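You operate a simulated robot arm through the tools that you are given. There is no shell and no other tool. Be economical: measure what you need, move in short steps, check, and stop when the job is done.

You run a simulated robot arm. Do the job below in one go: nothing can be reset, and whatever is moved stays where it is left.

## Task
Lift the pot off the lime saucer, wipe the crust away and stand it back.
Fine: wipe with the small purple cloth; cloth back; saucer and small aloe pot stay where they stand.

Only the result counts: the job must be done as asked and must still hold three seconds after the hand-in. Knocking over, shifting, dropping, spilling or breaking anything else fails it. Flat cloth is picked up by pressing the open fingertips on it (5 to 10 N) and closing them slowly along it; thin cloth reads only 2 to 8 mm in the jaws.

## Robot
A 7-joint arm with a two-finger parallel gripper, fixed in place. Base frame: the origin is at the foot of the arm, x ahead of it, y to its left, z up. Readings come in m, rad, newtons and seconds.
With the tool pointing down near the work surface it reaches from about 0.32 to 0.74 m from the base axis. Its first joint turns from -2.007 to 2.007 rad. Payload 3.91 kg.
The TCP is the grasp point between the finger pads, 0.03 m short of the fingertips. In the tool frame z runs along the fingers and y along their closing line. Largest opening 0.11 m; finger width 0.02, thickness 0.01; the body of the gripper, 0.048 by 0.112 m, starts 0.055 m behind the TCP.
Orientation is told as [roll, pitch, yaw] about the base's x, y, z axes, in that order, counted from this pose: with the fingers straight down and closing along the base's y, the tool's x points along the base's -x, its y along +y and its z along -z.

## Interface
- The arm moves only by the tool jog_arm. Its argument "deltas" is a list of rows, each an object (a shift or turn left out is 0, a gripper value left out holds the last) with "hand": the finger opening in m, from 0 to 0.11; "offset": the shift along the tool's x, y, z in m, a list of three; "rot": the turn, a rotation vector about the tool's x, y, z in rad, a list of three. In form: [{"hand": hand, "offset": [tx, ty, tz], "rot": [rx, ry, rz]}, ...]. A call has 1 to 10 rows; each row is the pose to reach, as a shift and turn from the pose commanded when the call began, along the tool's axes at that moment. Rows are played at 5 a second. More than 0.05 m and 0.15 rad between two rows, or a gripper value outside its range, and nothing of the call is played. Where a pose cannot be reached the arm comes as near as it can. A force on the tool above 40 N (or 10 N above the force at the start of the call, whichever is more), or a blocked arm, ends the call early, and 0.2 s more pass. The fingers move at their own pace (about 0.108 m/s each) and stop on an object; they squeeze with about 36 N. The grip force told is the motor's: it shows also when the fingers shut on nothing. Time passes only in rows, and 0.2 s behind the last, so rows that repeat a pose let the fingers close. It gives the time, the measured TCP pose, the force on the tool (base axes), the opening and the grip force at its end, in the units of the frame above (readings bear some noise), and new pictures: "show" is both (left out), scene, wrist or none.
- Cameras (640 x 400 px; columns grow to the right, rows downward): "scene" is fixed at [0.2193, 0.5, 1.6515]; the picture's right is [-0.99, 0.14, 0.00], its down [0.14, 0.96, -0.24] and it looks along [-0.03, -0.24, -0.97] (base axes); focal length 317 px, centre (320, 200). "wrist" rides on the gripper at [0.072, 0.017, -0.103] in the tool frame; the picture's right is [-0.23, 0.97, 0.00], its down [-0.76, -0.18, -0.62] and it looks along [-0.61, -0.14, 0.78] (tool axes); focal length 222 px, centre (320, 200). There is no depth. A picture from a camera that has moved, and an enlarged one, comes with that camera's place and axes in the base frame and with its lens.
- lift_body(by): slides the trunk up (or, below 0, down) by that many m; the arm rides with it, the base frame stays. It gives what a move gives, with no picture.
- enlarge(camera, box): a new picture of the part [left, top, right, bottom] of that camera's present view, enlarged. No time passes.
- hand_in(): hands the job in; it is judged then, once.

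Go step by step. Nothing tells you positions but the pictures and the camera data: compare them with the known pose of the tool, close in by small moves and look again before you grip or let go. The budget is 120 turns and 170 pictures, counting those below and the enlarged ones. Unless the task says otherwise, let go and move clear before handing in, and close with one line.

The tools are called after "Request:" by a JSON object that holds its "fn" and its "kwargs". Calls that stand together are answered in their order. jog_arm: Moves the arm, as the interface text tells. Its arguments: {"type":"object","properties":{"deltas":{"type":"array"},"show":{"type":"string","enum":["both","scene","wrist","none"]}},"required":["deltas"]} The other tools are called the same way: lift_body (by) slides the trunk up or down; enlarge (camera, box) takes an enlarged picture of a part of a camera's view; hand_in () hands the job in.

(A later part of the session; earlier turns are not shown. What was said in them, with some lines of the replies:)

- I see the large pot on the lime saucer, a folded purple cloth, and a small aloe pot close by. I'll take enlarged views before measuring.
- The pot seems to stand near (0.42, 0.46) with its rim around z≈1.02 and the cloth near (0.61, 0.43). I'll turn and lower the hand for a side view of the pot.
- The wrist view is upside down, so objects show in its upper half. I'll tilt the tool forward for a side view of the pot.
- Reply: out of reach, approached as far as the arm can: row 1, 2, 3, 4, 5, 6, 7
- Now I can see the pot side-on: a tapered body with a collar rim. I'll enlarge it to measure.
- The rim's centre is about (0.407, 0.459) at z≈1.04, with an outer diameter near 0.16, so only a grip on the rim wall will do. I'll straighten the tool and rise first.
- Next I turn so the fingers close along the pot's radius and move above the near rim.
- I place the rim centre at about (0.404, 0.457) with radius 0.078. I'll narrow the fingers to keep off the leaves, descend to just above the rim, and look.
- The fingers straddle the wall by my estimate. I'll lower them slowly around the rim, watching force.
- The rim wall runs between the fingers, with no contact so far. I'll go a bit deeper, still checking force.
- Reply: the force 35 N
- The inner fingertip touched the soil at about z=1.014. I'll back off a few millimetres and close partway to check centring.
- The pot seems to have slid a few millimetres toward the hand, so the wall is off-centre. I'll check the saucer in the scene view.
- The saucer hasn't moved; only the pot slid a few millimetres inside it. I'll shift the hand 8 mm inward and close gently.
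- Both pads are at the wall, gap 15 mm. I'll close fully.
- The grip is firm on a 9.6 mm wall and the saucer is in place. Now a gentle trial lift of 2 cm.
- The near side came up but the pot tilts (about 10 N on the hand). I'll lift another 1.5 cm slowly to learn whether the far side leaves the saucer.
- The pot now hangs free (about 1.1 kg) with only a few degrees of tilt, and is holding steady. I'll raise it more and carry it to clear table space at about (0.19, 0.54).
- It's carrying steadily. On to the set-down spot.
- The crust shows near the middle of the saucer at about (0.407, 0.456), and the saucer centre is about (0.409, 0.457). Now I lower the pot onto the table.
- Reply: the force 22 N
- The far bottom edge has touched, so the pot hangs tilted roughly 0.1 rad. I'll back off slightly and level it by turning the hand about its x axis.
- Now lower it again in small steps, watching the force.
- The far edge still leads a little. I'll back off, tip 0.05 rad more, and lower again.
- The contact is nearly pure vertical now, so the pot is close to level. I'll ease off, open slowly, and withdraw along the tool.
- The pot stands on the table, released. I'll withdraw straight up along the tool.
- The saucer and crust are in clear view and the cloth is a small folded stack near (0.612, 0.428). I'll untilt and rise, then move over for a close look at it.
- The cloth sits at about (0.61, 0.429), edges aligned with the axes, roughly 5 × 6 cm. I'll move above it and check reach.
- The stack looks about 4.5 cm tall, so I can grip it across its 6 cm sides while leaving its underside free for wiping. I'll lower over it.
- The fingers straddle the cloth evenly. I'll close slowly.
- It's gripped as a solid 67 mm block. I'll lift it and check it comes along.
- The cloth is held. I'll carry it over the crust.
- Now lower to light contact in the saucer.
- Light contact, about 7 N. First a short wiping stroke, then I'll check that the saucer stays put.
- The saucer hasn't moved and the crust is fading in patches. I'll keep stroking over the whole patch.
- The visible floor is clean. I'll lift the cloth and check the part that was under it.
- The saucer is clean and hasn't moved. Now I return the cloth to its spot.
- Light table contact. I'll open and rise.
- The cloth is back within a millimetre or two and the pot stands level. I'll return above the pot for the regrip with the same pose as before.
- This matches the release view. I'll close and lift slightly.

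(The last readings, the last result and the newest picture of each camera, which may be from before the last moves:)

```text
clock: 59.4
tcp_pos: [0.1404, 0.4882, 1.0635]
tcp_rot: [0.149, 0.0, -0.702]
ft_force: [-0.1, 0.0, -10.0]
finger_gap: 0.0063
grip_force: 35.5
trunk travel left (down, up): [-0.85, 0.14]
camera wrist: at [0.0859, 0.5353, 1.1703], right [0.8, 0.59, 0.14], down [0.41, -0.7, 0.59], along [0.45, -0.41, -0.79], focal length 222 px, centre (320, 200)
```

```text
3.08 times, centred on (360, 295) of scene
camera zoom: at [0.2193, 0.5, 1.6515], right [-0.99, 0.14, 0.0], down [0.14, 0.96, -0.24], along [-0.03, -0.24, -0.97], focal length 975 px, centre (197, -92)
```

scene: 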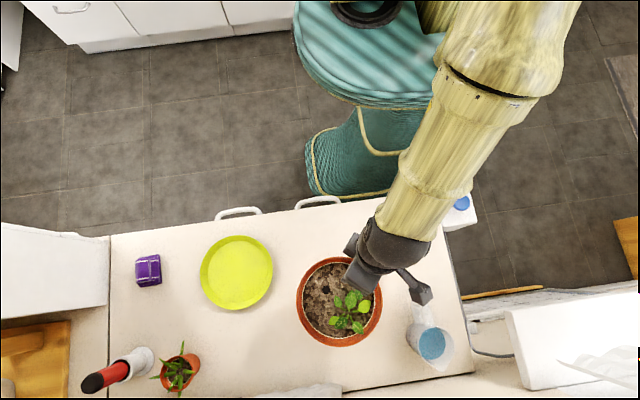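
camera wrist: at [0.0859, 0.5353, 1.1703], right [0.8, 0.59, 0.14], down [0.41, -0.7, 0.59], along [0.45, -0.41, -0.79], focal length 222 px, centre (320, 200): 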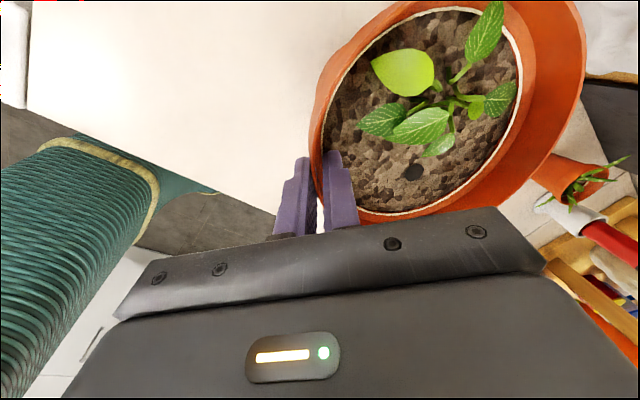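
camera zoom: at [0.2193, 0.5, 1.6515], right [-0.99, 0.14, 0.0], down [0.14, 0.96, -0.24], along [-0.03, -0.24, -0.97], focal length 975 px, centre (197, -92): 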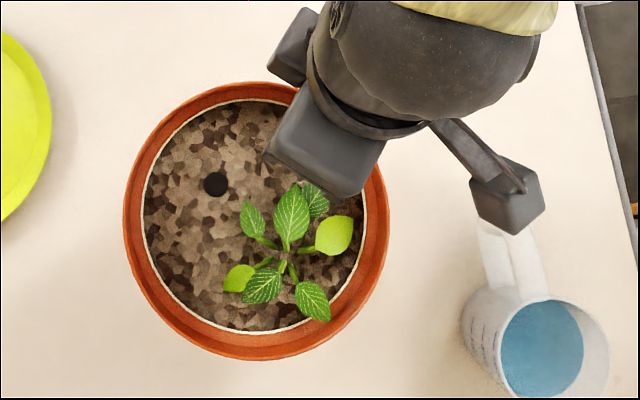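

The pot hangs level this time. I'll raise it and carry it back above the saucer.

Request:
{"fn": "jog_arm", "kwargs": {"deltas": [{"offset": [0, 0.0022, -0.015]}, {"offset": [0, 0.0045, -0.03]}, {"offset": [0, 0.0067, -0.0445]}, {"offset": [-0.01, 0.0101, -0.044]}, {"offset": [-0.03, 0.0168, -0.043]}, {"offset": [-0.05, 0.0236, -0.042]}, {"offset": [-0.07, 0.0303, -0.0409]}, {"offset": [-0.09, 0.0371, -0.0399]}, {"offset": [-0.11, 0.0438, -0.0389]}], "show": "none"}}

Request:
{"fn": "jog_arm", "kwargs": {"deltas": [{"offset": [-0.02, 0.0067, 0.001]}, {"offset": [-0.04, 0.0135, 0.002]}, {"offset": [-0.06, 0.0202, 0.003]}, {"offset": [-0.08, 0.027, 0.0041]}, {"offset": [-0.1, 0.0337, 0.0051]}, {"offset": [-0.1085, 0.0366, 0.0055]}, {"offset": [-0.1085, 0.0366, 0.0055]}]}}

Request:
{"fn": "enlarge", "kwargs": {"camera": "scene", "box": [110, 210, 310, 335]}}

```text
clock: 61.4
tcp_pos: [0.2494, 0.4452, 1.1091]
tcp_rot: [0.149, 0.0, -0.703]
ft_force: [0.3, -0.8, -10.1]
finger_gap: 0.0064
grip_force: 36.2
trunk travel left (down, up): [-0.85, 0.14]
```

```text
clock: 63.0
tcp_pos: [0.3555, 0.4039, 1.1086]
tcp_rot: [0.148, -0.001, -0.7]
ft_force: [-0.4, 0.5, -9.8]
finger_gap: 0.0062
grip_force: 35.9
trunk travel left (down, up): [-0.85, 0.14]
camera wrist: at [0.3012, 0.451, 1.2151], right [0.8, 0.59, 0.14], down [0.41, -0.7, 0.59], along [0.45, -0.41, -0.79], focal length 222 px, centre (320, 200)
```

scene: 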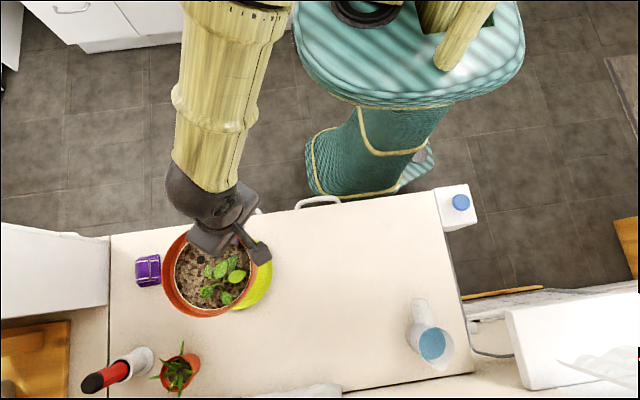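
wrist: 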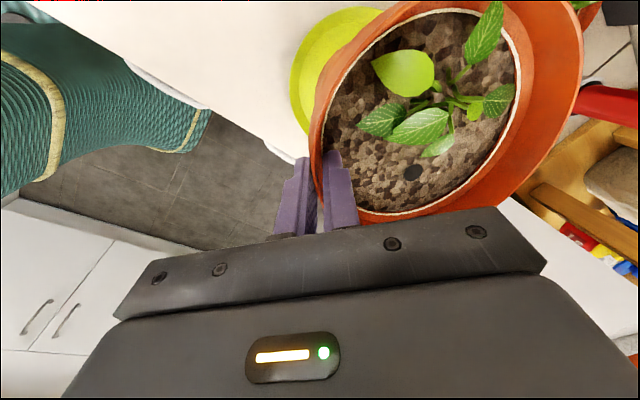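

```text
3.20 times, centred on (210, 272) of scene
camera zoom: at [0.2193, 0.5, 1.6515], right [-0.99, 0.14, 0.0], down [0.14, 0.96, -0.24], along [-0.03, -0.24, -0.97], focal length 1014 px, centre (672, -32)
```

zoom: 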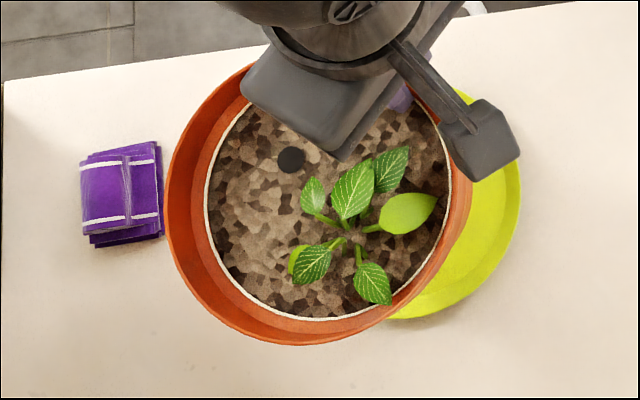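

The pot is centred over the saucer at about (0.406, 0.460). I'll lower it.

Request:
{"fn": "jog_arm", "kwargs": {"deltas": [{"offset": [0, -0.0022, 0.0148]}, {"offset": [0, -0.0045, 0.0297]}, {"offset": [0, -0.006, 0.0396]}, {"offset": [0, -0.0073, 0.0485]}, {"offset": [0, -0.0076, 0.0505]}, {"offset": [0, -0.0076, 0.0505]}], "show": "both"}}

Request:
{"fn": "enlarge", "kwargs": {"camera": "scene", "box": [110, 210, 310, 335]}}

```text
clock: 64.4
tcp_pos: [0.3549, 0.4043, 1.0583]
tcp_rot: [0.147, -0.001, -0.702]
ft_force: [-0.2, 0.4, -10.5]
finger_gap: 0.0064
grip_force: 35.6
trunk travel left (down, up): [-0.85, 0.14]
camera wrist: at [0.3011, 0.4513, 1.164], right [0.8, 0.59, 0.14], down [0.41, -0.7, 0.59], along [0.45, -0.41, -0.79], focal length 222 px, centre (320, 200)
```

scene: 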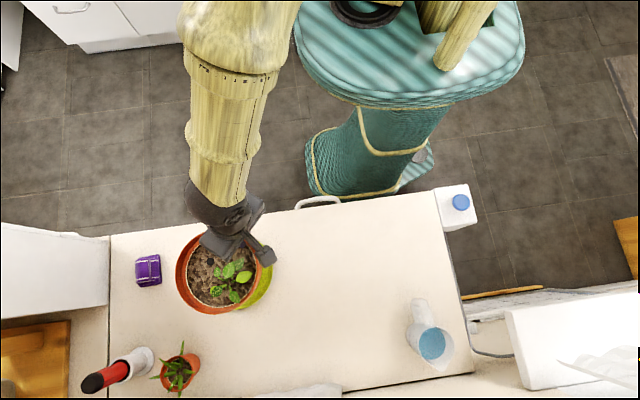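
wrist: 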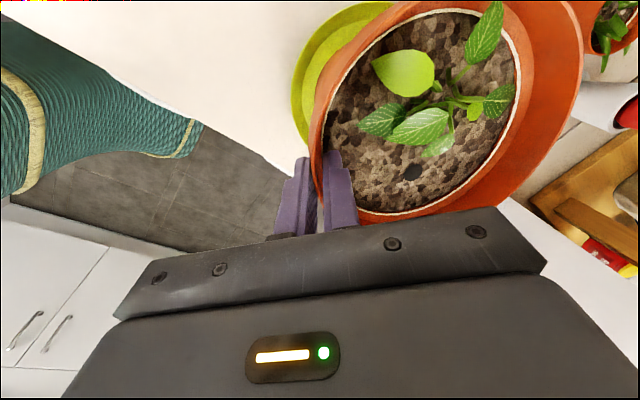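

```text
3.20 times, centred on (210, 272) of scene
camera zoom: at [0.2193, 0.5, 1.6515], right [-0.99, 0.14, 0.0], down [0.14, 0.96, -0.24], along [-0.03, -0.24, -0.97], focal length 1014 px, centre (672, -32)
```

zoom: 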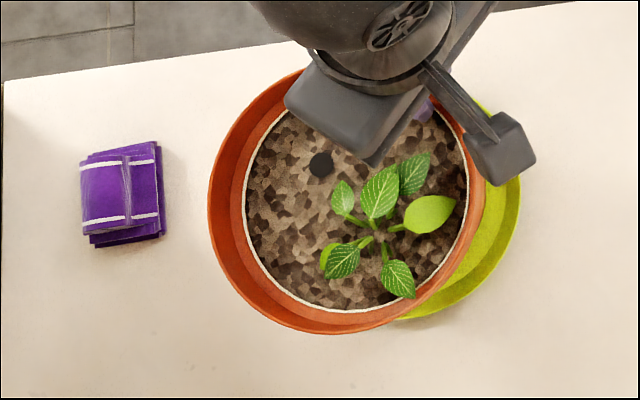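

It lines up with the original view. Final lowering in small steps.

Request:
{"fn": "jog_arm", "kwargs": {"deltas": [{"offset": [0, -0.0005, 0.003]}, {"offset": [0, -0.0009, 0.006]}, {"offset": [0, -0.0013, 0.009]}], "show": "none"}}

```text
clock: 65.2
tcp_pos: [0.3541, 0.4057, 1.0497]
tcp_rot: [0.149, 0.0, -0.702]
ft_force: [-0.5, -1.8, -3.6]
finger_gap: 0.0063
grip_force: 35.8
trunk travel left (down, up): [-0.85, 0.14]
```

Request:
{"fn": "jog_arm", "kwargs": {"deltas": [{"offset": [0, -0.0002, 0.001]}, {"offset": [0, -0.0003, 0.0022]}, {"offset": [0, -0.0003, 0.0022]}], "show": "none"}}

```text
clock: 66.0
tcp_pos: [0.3548, 0.4051, 1.0494]
tcp_rot: [0.152, 0.0, -0.7]
ft_force: [-2.4, -2.6, 7.7]
finger_gap: 0.0064
grip_force: 36.5
trunk travel left (down, up): [-0.85, 0.14]
```

It's seated. I'll ease off and open slowly.

Request:
{"fn": "jog_arm", "kwargs": {"deltas": [{"offset": [0, 0.0002, -0.0012]}, {"offset": [0, 0.0002, -0.0012], "hand": 0.01}, {"offset": [0, 0.0002, -0.0012], "hand": 0.014}, {"offset": [0, 0.0002, -0.0012], "hand": 0.02}, {"offset": [0, 0.0002, -0.0012], "hand": 0.03}, {"offset": [0, 0.0002, -0.0012], "hand": 0.03}], "show": "wrist"}}

Request:
{"fn": "enlarge", "kwargs": {"camera": "wrist", "box": [230, 100, 430, 220]}}

```text
clock: 67.4
tcp_pos: [0.3558, 0.4026, 1.0488]
tcp_rot: [0.151, 0.001, -0.702]
ft_force: [-0.4, 0.6, 1.4]
finger_gap: 0.03
grip_force: 0.1
trunk travel left (down, up): [-0.85, 0.14]
camera wrist: at [0.3004, 0.4508, 1.1553], right [0.8, 0.59, 0.15], down [0.41, -0.7, 0.59], along [0.45, -0.41, -0.79], focal length 222 px, centre (320, 200)
```

wrist: 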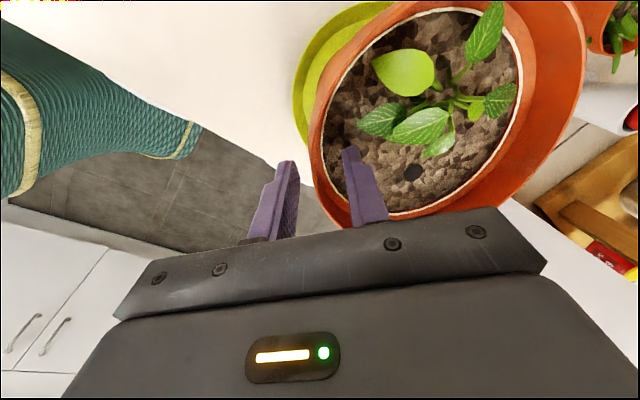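

```text
3.20 times, centred on (330, 160) of wrist
camera zoom: at [0.3004, 0.4508, 1.1553], right [0.8, 0.59, 0.15], down [0.41, -0.7, 0.59], along [0.45, -0.41, -0.79], focal length 711 px, centre (288, 328)
```

zoom: 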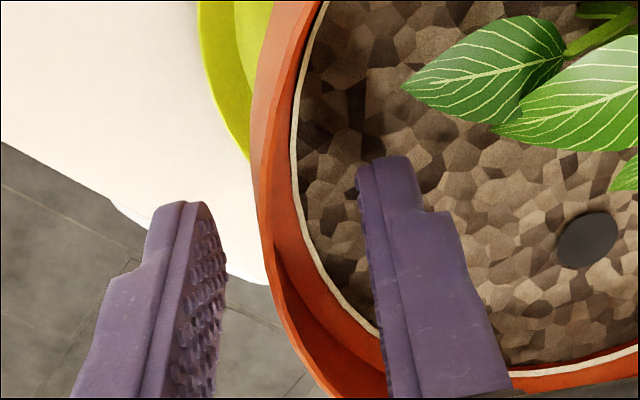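

Released cleanly. I'll withdraw up and back to clear the view.

Request:
{"fn": "jog_arm", "kwargs": {"deltas": [{"offset": [0, 0, -0.02]}, {"offset": [0, 0, -0.05]}, {"offset": [0, 0, -0.09]}, {"offset": [0, 0, -0.13]}, {"offset": [0, -0.04, -0.15]}, {"offset": [0, -0.08, -0.16]}, {"offset": [0, -0.12, -0.16]}, {"offset": [0, -0.16, -0.16]}], "show": "scene"}}

Request:
{"fn": "enlarge", "kwargs": {"camera": "scene", "box": [110, 210, 310, 335]}}

Request:
{"fn": "enlarge", "kwargs": {"camera": "scene", "box": [70, 320, 230, 400]}}

```text
clock: 69.2
tcp_pos: [0.2382, 0.2645, 1.1843]
tcp_rot: [0.151, -0.001, -0.702]
ft_force: [0.2, 0.0, -0.2]
finger_gap: 0.03
grip_force: 0.1
trunk travel left (down, up): [-0.85, 0.14]
```

scene: 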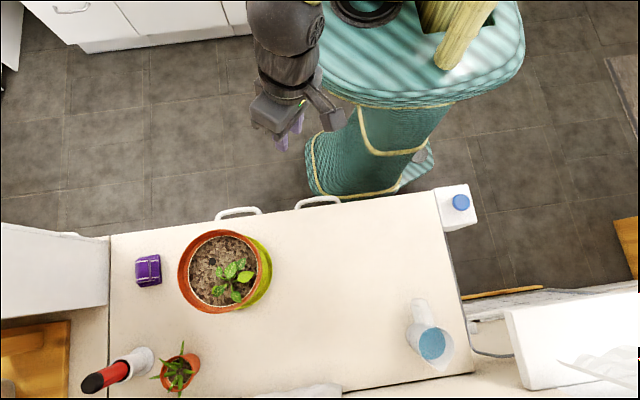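

```text
3.20 times, centred on (210, 272) of scene
camera zoom: at [0.2193, 0.5, 1.6515], right [-0.99, 0.14, 0.0], down [0.14, 0.96, -0.24], along [-0.03, -0.24, -0.97], focal length 1014 px, centre (672, -32)
```

zoom: 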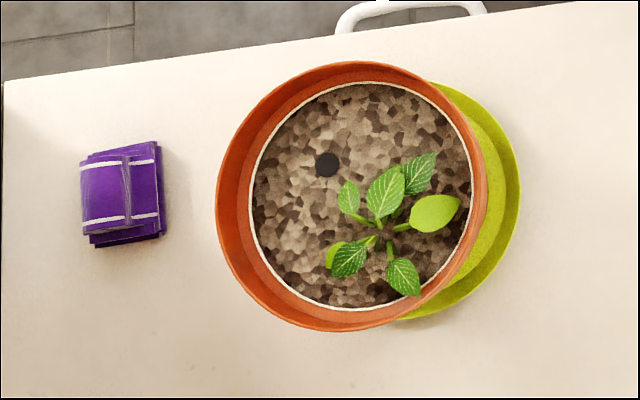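

```text
4.00 times, centred on (150, 360) of scene
camera zoom: at [0.2193, 0.5, 1.6515], right [-0.99, 0.14, 0.0], down [0.14, 0.96, -0.24], along [-0.03, -0.24, -0.97], focal length 1268 px, centre (1000, -440)
```

zoom: 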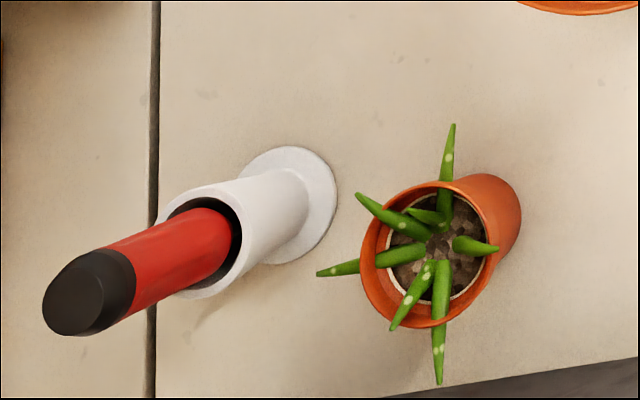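

The pot, saucer, cloth and aloe all match their starting places to within a couple of millimetres, and the arm is clear. I'm handing in.

Request:
{"fn": "hand_in", "kwargs": {}}

```text
The job is handed in.
```

I lifted the pot off, wiped the crust from the lime saucer with the purple cloth, put the cloth back and stood the pot on its saucer again. The saucer and the aloe pot did not move.
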